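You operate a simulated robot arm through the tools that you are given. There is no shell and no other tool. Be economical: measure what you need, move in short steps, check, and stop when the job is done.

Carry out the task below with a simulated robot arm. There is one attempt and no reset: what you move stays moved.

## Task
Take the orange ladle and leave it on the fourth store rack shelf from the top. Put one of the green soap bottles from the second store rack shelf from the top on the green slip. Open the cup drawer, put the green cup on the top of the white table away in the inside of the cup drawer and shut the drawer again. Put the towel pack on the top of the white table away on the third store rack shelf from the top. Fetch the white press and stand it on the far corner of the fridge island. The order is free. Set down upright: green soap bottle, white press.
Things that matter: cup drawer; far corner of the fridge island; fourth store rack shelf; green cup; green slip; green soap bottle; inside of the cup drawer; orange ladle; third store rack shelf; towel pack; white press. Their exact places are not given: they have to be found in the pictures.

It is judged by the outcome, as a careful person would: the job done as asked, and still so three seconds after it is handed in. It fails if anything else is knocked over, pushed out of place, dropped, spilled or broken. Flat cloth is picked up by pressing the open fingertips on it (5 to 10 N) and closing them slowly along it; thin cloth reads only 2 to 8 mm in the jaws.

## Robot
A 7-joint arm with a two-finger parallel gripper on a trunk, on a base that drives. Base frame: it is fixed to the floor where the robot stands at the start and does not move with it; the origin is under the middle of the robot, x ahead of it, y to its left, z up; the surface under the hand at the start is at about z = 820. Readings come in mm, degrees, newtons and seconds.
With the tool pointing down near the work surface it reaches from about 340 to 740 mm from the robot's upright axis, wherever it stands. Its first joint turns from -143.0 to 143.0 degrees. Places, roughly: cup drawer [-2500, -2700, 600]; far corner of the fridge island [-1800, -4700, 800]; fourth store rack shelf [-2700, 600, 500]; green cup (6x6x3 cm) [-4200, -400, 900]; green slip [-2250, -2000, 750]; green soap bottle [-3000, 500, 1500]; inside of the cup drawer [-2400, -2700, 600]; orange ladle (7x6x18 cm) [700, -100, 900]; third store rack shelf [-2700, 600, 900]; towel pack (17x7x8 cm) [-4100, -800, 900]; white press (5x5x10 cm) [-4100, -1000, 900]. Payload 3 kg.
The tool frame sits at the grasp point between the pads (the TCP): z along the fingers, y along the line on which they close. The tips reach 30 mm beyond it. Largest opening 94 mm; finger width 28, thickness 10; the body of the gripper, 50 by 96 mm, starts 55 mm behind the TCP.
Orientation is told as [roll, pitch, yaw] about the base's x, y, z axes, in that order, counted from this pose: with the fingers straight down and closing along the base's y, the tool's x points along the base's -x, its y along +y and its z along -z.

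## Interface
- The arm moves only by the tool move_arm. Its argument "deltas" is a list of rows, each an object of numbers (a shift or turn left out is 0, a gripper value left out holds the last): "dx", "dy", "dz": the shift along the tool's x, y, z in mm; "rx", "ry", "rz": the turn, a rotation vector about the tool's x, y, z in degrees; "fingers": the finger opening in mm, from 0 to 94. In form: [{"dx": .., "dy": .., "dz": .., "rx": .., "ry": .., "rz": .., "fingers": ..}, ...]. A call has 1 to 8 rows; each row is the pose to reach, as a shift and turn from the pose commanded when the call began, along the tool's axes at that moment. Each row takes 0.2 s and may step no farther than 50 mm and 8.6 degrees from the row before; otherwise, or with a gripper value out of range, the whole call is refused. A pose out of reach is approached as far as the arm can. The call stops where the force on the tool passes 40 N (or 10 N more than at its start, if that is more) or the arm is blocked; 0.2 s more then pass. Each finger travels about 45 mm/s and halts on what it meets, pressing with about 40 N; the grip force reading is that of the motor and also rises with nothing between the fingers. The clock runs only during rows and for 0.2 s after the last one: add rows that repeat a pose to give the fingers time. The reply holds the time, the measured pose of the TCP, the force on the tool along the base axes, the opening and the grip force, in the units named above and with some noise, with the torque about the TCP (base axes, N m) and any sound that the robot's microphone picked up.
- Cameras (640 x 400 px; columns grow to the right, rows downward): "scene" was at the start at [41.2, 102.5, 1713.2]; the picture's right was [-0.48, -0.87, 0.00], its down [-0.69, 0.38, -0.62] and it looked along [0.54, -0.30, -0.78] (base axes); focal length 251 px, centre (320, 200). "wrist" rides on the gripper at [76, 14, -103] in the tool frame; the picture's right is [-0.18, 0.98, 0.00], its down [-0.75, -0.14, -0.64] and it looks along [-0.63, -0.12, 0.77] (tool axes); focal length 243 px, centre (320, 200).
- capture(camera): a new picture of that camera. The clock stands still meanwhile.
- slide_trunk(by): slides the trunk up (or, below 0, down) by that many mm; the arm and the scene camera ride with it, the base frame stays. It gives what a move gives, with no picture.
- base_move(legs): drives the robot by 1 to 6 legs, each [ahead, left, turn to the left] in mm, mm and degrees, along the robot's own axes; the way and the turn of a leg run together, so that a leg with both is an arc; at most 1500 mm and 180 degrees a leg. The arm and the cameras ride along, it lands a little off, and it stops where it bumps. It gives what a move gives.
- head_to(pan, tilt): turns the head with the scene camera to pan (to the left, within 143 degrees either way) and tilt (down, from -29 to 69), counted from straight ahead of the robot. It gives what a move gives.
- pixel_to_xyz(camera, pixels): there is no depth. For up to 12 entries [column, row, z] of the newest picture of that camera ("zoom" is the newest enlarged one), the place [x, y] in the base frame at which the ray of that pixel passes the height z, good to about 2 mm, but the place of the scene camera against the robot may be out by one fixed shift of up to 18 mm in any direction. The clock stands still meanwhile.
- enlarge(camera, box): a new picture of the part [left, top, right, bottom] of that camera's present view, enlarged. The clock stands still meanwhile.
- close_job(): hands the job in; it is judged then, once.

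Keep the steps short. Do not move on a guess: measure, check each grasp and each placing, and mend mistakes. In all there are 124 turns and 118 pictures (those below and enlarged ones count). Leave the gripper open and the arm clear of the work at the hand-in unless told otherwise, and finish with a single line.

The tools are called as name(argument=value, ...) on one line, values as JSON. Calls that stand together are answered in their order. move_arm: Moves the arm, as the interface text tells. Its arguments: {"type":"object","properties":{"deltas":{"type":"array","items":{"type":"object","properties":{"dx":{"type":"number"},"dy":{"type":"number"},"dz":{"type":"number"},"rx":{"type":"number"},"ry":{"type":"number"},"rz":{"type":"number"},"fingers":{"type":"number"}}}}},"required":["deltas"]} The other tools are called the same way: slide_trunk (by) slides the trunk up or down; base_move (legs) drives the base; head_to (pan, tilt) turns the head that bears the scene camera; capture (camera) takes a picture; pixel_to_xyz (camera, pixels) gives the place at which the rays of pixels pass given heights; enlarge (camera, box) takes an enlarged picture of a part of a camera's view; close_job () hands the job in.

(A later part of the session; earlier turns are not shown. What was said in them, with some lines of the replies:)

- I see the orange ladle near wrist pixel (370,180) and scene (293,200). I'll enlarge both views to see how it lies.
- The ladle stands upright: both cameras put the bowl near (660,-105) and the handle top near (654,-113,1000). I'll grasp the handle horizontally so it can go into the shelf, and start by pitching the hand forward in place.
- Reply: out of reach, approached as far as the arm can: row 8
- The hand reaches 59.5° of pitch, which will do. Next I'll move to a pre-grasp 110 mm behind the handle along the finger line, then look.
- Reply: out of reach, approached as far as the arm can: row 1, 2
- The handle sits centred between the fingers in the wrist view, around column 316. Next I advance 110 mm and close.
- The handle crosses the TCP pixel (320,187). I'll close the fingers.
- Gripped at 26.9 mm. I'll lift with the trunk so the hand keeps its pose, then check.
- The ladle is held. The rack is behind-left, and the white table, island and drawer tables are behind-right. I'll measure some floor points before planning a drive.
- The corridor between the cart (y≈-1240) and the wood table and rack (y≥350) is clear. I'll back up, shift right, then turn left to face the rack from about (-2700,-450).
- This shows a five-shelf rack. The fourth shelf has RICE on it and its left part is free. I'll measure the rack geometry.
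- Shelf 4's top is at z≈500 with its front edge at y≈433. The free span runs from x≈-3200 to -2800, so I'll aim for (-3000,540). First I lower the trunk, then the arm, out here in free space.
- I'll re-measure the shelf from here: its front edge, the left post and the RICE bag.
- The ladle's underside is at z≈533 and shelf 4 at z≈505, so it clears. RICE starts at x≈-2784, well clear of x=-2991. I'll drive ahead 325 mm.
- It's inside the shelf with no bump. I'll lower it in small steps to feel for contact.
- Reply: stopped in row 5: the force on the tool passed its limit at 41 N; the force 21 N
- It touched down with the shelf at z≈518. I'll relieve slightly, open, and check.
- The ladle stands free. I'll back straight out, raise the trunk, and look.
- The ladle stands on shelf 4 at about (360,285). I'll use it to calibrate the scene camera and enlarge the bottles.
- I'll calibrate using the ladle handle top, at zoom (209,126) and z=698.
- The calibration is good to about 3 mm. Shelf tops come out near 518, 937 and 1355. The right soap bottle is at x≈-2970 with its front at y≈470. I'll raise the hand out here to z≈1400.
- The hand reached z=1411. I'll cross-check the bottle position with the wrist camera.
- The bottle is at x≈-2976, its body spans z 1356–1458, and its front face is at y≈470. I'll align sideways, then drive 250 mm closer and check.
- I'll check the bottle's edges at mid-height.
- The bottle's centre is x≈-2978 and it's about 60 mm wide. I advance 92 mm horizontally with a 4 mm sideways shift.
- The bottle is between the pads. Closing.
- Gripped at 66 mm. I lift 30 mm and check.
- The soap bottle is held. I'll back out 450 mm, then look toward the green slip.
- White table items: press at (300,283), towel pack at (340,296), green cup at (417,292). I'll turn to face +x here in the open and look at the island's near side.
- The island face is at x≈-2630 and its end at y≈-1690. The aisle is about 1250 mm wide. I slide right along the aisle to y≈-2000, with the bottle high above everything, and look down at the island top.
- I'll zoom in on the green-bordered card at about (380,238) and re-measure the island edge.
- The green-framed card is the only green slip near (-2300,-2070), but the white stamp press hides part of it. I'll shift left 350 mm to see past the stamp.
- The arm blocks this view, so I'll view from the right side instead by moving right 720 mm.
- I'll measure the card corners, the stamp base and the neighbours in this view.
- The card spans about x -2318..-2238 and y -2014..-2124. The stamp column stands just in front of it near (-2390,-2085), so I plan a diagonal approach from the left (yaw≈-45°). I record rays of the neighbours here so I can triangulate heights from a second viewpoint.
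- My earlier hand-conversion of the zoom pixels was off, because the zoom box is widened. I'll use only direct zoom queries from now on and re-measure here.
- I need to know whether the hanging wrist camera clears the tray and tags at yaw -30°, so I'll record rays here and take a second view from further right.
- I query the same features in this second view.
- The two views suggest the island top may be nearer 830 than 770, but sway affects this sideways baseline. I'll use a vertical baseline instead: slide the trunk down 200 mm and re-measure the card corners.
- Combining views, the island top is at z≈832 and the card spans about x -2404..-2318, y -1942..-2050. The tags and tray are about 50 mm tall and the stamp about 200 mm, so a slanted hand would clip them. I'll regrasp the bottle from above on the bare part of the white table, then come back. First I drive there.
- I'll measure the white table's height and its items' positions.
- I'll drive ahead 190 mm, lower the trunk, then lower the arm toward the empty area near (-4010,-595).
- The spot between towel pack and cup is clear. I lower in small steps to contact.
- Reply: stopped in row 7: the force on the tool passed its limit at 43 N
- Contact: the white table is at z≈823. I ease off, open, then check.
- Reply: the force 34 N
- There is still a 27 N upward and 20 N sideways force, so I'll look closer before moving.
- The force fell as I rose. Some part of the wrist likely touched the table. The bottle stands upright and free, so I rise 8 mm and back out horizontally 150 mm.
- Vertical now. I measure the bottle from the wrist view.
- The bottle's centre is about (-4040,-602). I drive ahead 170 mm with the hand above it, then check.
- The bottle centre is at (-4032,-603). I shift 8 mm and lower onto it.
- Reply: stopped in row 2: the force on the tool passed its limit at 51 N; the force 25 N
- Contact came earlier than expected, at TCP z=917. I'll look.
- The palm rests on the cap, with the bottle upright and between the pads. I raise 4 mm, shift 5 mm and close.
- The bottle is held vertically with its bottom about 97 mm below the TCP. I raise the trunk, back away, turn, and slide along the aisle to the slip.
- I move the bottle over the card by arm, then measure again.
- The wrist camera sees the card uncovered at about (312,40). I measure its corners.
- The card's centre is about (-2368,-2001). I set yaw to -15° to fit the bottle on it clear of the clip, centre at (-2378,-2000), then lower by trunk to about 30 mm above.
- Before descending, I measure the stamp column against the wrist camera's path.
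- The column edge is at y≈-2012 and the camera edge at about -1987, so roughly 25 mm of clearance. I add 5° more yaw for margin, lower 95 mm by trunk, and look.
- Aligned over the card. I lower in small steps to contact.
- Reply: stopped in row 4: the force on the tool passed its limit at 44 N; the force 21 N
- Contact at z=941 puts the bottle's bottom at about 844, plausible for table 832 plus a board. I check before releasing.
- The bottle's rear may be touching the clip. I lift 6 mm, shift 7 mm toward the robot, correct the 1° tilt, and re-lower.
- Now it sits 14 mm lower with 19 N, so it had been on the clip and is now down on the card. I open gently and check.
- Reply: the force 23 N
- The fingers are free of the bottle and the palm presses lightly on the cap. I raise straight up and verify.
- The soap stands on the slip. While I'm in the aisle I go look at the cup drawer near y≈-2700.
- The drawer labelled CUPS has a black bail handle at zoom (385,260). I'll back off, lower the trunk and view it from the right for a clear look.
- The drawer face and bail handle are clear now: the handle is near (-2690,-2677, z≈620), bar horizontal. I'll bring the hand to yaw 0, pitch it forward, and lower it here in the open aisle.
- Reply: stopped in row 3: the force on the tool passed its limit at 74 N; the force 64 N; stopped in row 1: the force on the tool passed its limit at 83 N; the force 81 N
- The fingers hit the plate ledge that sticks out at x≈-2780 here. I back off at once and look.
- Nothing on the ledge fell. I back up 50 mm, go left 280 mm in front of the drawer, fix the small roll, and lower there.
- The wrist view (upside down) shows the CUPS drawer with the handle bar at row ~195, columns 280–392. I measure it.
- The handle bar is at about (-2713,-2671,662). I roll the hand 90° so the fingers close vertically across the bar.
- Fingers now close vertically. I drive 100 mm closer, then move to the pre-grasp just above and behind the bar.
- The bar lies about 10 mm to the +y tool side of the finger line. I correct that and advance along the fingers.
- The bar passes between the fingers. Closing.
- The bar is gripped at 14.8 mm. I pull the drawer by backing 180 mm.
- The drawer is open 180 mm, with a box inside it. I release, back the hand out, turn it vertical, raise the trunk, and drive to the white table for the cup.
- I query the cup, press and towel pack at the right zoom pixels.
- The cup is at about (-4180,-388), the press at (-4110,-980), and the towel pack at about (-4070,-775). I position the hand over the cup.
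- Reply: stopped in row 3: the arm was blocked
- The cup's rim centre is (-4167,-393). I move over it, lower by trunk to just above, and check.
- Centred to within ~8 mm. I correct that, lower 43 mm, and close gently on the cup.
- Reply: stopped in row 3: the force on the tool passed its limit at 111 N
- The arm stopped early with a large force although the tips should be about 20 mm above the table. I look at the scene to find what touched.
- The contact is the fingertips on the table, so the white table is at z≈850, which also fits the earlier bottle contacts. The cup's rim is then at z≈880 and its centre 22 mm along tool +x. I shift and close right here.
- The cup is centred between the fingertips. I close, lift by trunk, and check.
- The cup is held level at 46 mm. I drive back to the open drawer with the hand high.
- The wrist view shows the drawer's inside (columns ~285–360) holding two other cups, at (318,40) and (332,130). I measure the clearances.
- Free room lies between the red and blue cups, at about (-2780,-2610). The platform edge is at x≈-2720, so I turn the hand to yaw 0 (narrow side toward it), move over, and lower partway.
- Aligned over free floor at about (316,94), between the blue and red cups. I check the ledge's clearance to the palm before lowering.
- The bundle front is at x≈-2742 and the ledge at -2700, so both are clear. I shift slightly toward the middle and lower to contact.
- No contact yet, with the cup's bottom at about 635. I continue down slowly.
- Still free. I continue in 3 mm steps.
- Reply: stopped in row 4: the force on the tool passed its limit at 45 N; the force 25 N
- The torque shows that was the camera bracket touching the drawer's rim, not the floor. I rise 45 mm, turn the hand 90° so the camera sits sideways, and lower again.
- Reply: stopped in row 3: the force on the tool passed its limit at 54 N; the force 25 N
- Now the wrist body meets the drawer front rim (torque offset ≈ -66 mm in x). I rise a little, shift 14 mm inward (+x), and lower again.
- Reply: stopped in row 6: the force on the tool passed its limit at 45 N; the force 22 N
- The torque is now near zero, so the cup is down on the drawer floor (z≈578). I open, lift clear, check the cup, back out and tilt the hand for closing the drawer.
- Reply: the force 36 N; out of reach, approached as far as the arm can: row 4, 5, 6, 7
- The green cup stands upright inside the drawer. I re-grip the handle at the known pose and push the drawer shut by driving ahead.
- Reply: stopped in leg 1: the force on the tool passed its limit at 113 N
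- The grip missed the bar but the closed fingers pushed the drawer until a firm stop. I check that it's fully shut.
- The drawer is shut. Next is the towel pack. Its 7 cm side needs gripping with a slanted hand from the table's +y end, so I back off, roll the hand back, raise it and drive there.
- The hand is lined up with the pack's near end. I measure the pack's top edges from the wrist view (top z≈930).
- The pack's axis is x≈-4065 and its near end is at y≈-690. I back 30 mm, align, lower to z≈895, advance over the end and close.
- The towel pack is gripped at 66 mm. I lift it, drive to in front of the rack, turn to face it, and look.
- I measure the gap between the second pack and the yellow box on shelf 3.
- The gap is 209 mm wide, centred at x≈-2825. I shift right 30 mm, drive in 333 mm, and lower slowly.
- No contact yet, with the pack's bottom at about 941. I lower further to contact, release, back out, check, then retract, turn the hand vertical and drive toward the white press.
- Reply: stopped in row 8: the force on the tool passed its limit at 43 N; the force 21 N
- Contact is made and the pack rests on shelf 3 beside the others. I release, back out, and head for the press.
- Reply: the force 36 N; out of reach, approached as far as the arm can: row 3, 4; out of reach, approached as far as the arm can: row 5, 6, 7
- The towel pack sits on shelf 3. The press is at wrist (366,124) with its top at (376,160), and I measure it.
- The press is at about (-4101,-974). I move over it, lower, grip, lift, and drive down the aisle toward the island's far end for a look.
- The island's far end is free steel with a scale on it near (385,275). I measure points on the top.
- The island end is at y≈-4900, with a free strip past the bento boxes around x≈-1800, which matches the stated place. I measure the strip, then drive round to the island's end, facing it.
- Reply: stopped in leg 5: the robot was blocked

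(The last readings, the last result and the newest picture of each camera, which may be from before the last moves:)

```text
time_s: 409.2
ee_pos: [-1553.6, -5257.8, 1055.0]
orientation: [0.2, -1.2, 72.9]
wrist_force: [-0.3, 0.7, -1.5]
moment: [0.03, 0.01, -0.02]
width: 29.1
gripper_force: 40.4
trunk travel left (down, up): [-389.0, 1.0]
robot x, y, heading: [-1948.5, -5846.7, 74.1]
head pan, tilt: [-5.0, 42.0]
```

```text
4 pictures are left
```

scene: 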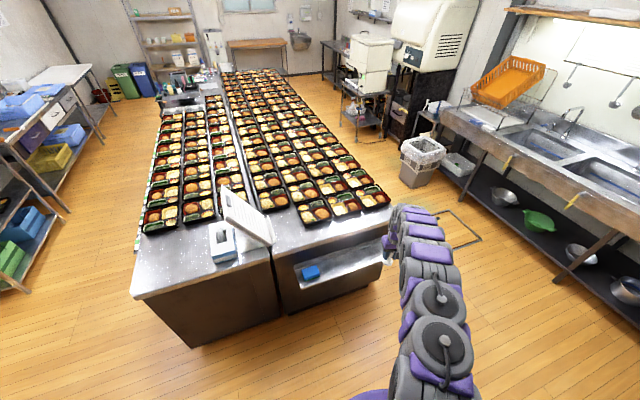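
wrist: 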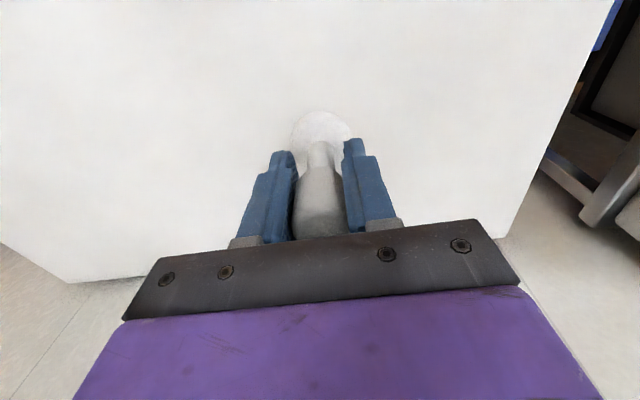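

The strip at the far end is clear, with bento edge near y≈-4830 and island edge near -4920. I drive so the press hangs over about (-1790,-4875) and check with the wrist camera.

pixel_to_xyz(camera="scene", pixels=[[300, 236, 850], [272, 249, 850], [386, 212, 850], [305, 224, 850], [335, 218, 850], [340, 228, 850], [262, 242, 850]])

base_move(legs=[[150, 0, 0], [0, 333, 0], [153, 0, 0]])

move_arm(deltas=[{"dz": 0}, {"dz": 0}, {"dz": 0}, {"dz": 0}, {"dz": 0}, {"dz": 0}, {"dz": 0}, {"dz": 0}])

capture(camera="wrist")

```text
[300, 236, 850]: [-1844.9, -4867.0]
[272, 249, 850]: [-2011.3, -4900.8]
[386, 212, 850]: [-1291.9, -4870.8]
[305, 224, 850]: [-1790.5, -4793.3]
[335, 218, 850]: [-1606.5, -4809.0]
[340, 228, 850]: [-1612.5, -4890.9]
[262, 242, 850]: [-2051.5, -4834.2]
```

```text
time_s: 410.1
ee_pos: [-1539.9, -5242.0, 1052.5]
orientation: [0.5, -1.2, 72.6]
wrist_force: [0.6, -0.4, -2.3]
moment: [-0.02, 0.03, -0.01]
width: 29.3
gripper_force: 40.5
trunk travel left (down, up): [-389.0, 1.0]
robot x, y, heading: [-1943.3, -5825.8, 73.9]
head pan, tilt: [-5.0, 42.0]
stopped in leg 1: the robot was blocked; the commanded pose is now the measured one
```

```text
time_s: 411.9
ee_pos: [-1541.6, -5244.8, 1057.4]
orientation: [0.6, -1.3, 72.6]
wrist_force: [-0.7, -0.1, -1.8]
moment: [-0.01, 0.05, -0.04]
width: 29.2
gripper_force: 40.2
trunk travel left (down, up): [-389.0, 1.0]
robot x, y, heading: [-1943.2, -5823.5, 73.8]
head pan, tilt: [-5.0, 42.0]
```

```text
3 pictures are left
```

wrist: 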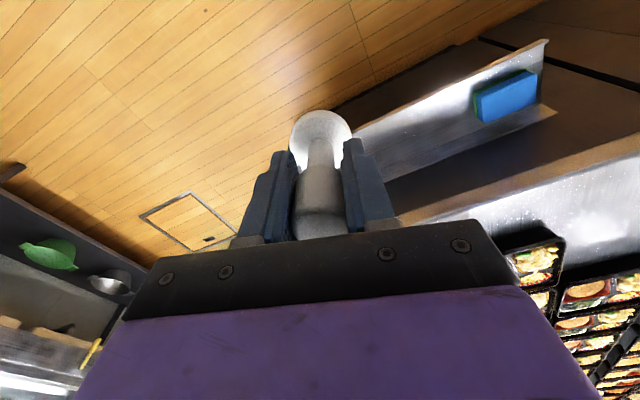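

The base is blocked ahead-right, by something hidden behind the arm, while the floor to the left is visibly clear. I go left first, then ahead.

base_move(legs=[[0, 354, 0], [294, 0, 0]])

move_arm(deltas=[{"dz": 0}, {"dz": 0}, {"dz": 0}, {"dz": 0}, {"dz": 0}, {"dz": 0}, {"dz": 0}, {"dz": 0}])

capture(camera="wrist")

```text
time_s: 415.8
ee_pos: [-1775.9, -4867.5, 1051.5]
orientation: [1.2, -1.3, 72.3]
wrist_force: [0.4, -0.8, -2.4]
moment: [0.01, 0.04, -0.01]
width: 28.8
gripper_force: 40.0
trunk travel left (down, up): [-389.0, 1.0]
robot x, y, heading: [-2195.7, -5438.3, 74.1]
head pan, tilt: [-5.0, 42.0]
```

```text
time_s: 417.6
ee_pos: [-1779.3, -4869.7, 1055.0]
orientation: [1.0, -1.5, 72.2]
wrist_force: [0.6, -0.2, -2.2]
moment: [0.01, 0.01, -0.02]
width: 28.9
gripper_force: 40.2
trunk travel left (down, up): [-389.0, 1.0]
robot x, y, heading: [-2194.2, -5445.5, 73.4]
head pan, tilt: [-5.0, 42.0]
```

```text
2 pictures are left
```

wrist: 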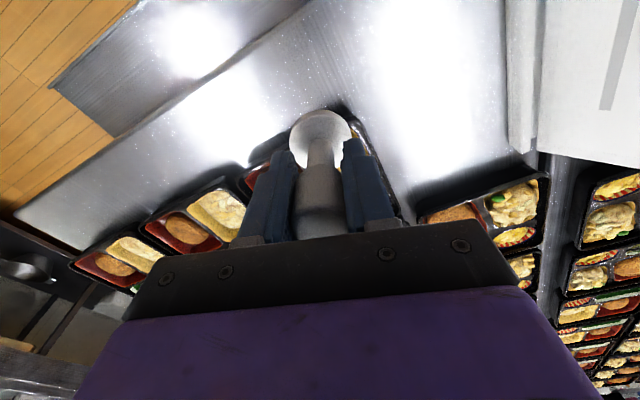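

The landing point (320,83) is on free steel but near a bento corner. I measure the bento corner and the island edge.

pixel_to_xyz(camera="wrist", pixels=[[320, 83, 852], [340, 105, 885], [250, 163, 885], [420, 215, 885], [20, 210, 852], [115, 138, 852], [305, 5, 852], [200, 75, 852]])

```text
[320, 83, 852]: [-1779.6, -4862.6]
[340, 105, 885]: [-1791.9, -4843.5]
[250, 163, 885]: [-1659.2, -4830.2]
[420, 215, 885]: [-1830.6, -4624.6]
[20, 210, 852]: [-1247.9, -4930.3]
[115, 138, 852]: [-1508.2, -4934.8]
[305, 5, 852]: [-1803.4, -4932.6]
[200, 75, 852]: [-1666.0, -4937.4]
```

The strip runs from y≈-4840 (bento) to -4933 (edge), so the mid is -4887. I shift 18 mm, level the hand, lower to contact, release, rise and check.

move_arm(deltas=[{"dx": 9, "dy": -3, "rx": 1, "ry": 0.4}, {"dx": 17, "dy": -5.5, "rx": 2, "ry": 0.8}, {"dx": 17, "dy": -5.5, "rx": 2, "ry": 0.8}, {"dx": 17, "dy": -5.5, "rx": 2, "ry": 0.8}])

slide_trunk(by=-118)

move_arm(deltas=[{"dz": 4}, {"dz": 8}, {"dz": 12}, {"dz": 15}, {"dz": 18}, {"dz": 21}, {"dz": 24}, {"dz": 27}])

capture(camera="wrist")

```text
time_s: 418.6
ee_pos: [-1782.6, -4885.4, 1055.8]
orientation: [-1.2, -0.7, 72.2]
wrist_force: [0.1, -0.3, -1.7]
moment: [0.01, 0.02, 0.02]
width: 28.9
gripper_force: 40.3
trunk travel left (down, up): [-389.0, 1.0]
robot x, y, heading: [-2192.0, -5439.7, 73.8]
head pan, tilt: [-5.0, 42.0]
```

```text
time_s: 420.1
ee_pos: [-1789.8, -4884.0, 938.2]
orientation: [-1.5, -0.7, 72.3]
wrist_force: [0.6, 0.0, -1.9]
moment: [0.05, -0.03, 0.02]
width: 28.6
gripper_force: 40.1
trunk travel left (down, up): [-271.0, 119.0]
robot x, y, heading: [-2191.0, -5441.9, 74.0]
head pan, tilt: [-5.0, 42.0]
```

```text
time_s: 421.9
ee_pos: [-1788.1, -4882.8, 915.4]
orientation: [-1.6, -1.2, 72.3]
wrist_force: [-0.2, -4.9, 26.7]
moment: [-0.39, 0.55, 0.07]
width: 28.8
gripper_force: 39.9
trunk travel left (down, up): [-271.0, 119.0]
robot x, y, heading: [-2193.0, -5438.3, 73.7]
head pan, tilt: [-5.0, 42.0]
```

```text
1 pictures are left
```

wrist: 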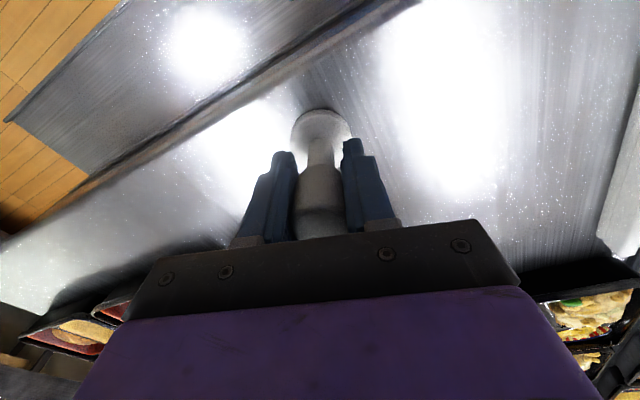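

Contact at the expected height (27 N), and the press is on free steel between boxes and edge. I release, rise, back away and take the last look.

move_arm(deltas=[{"dz": -3}, {"dz": -3, "fingers": 40}, {"dz": -3, "fingers": 54}, {"dz": -3, "fingers": 64}, {"dz": -3, "fingers": 64}])

slide_trunk(by=118)

base_move(legs=[[-200, 0, 0]])

capture(camera="scene")

```text
time_s: 423.1
ee_pos: [-1787.9, -4883.7, 913.8]
orientation: [-1.3, -0.7, 72.3]
wrist_force: [0.3, -0.7, 0.5]
moment: [0.0, 0.03, 0.02]
width: 64.2
gripper_force: 0.0
trunk travel left (down, up): [-271.0, 119.0]
robot x, y, heading: [-2191.2, -5445.1, 73.5]
head pan, tilt: [-5.0, 42.0]
```

```text
time_s: 424.5
ee_pos: [-1787.0, -4884.2, 1031.8]
orientation: [-1.5, -0.7, 72.4]
wrist_force: [0.4, 0.0, 0.4]
moment: [0.0, -0.02, 0.02]
width: 64.0
gripper_force: 0.0
trunk travel left (down, up): [-389.0, 1.0]
robot x, y, heading: [-2193.1, -5439.1, 73.6]
head pan, tilt: [-5.0, 42.0]
```

```text
time_s: 426.1
ee_pos: [-1844.9, -5076.7, 1032.8]
orientation: [-1.3, -0.6, 72.3]
wrist_force: [0.4, -0.4, 0.7]
moment: [-0.02, -0.03, -0.01]
width: 64.0
gripper_force: 0.1
trunk travel left (down, up): [-389.0, 1.0]
robot x, y, heading: [-2250.6, -5632.1, 73.8]
head pan, tilt: [-5.0, 42.0]
```

```text
0 pictures are left
5 turns are left
```

scene: 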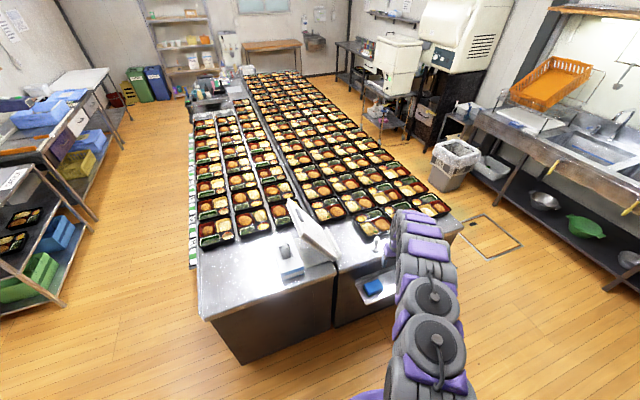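

The press stands upright on the far end of the island at about (377,242). The hand is open and clear, so I hand in.

close_job()

```text
The job is handed in.
```

All five items were placed and the job is handed in. The least certain parts are the press, set at about (-1790, -4885) because the far corner was only roughly given, and the drawer, pushed shut with closed fingers until a firm stop after the re-grip missed.
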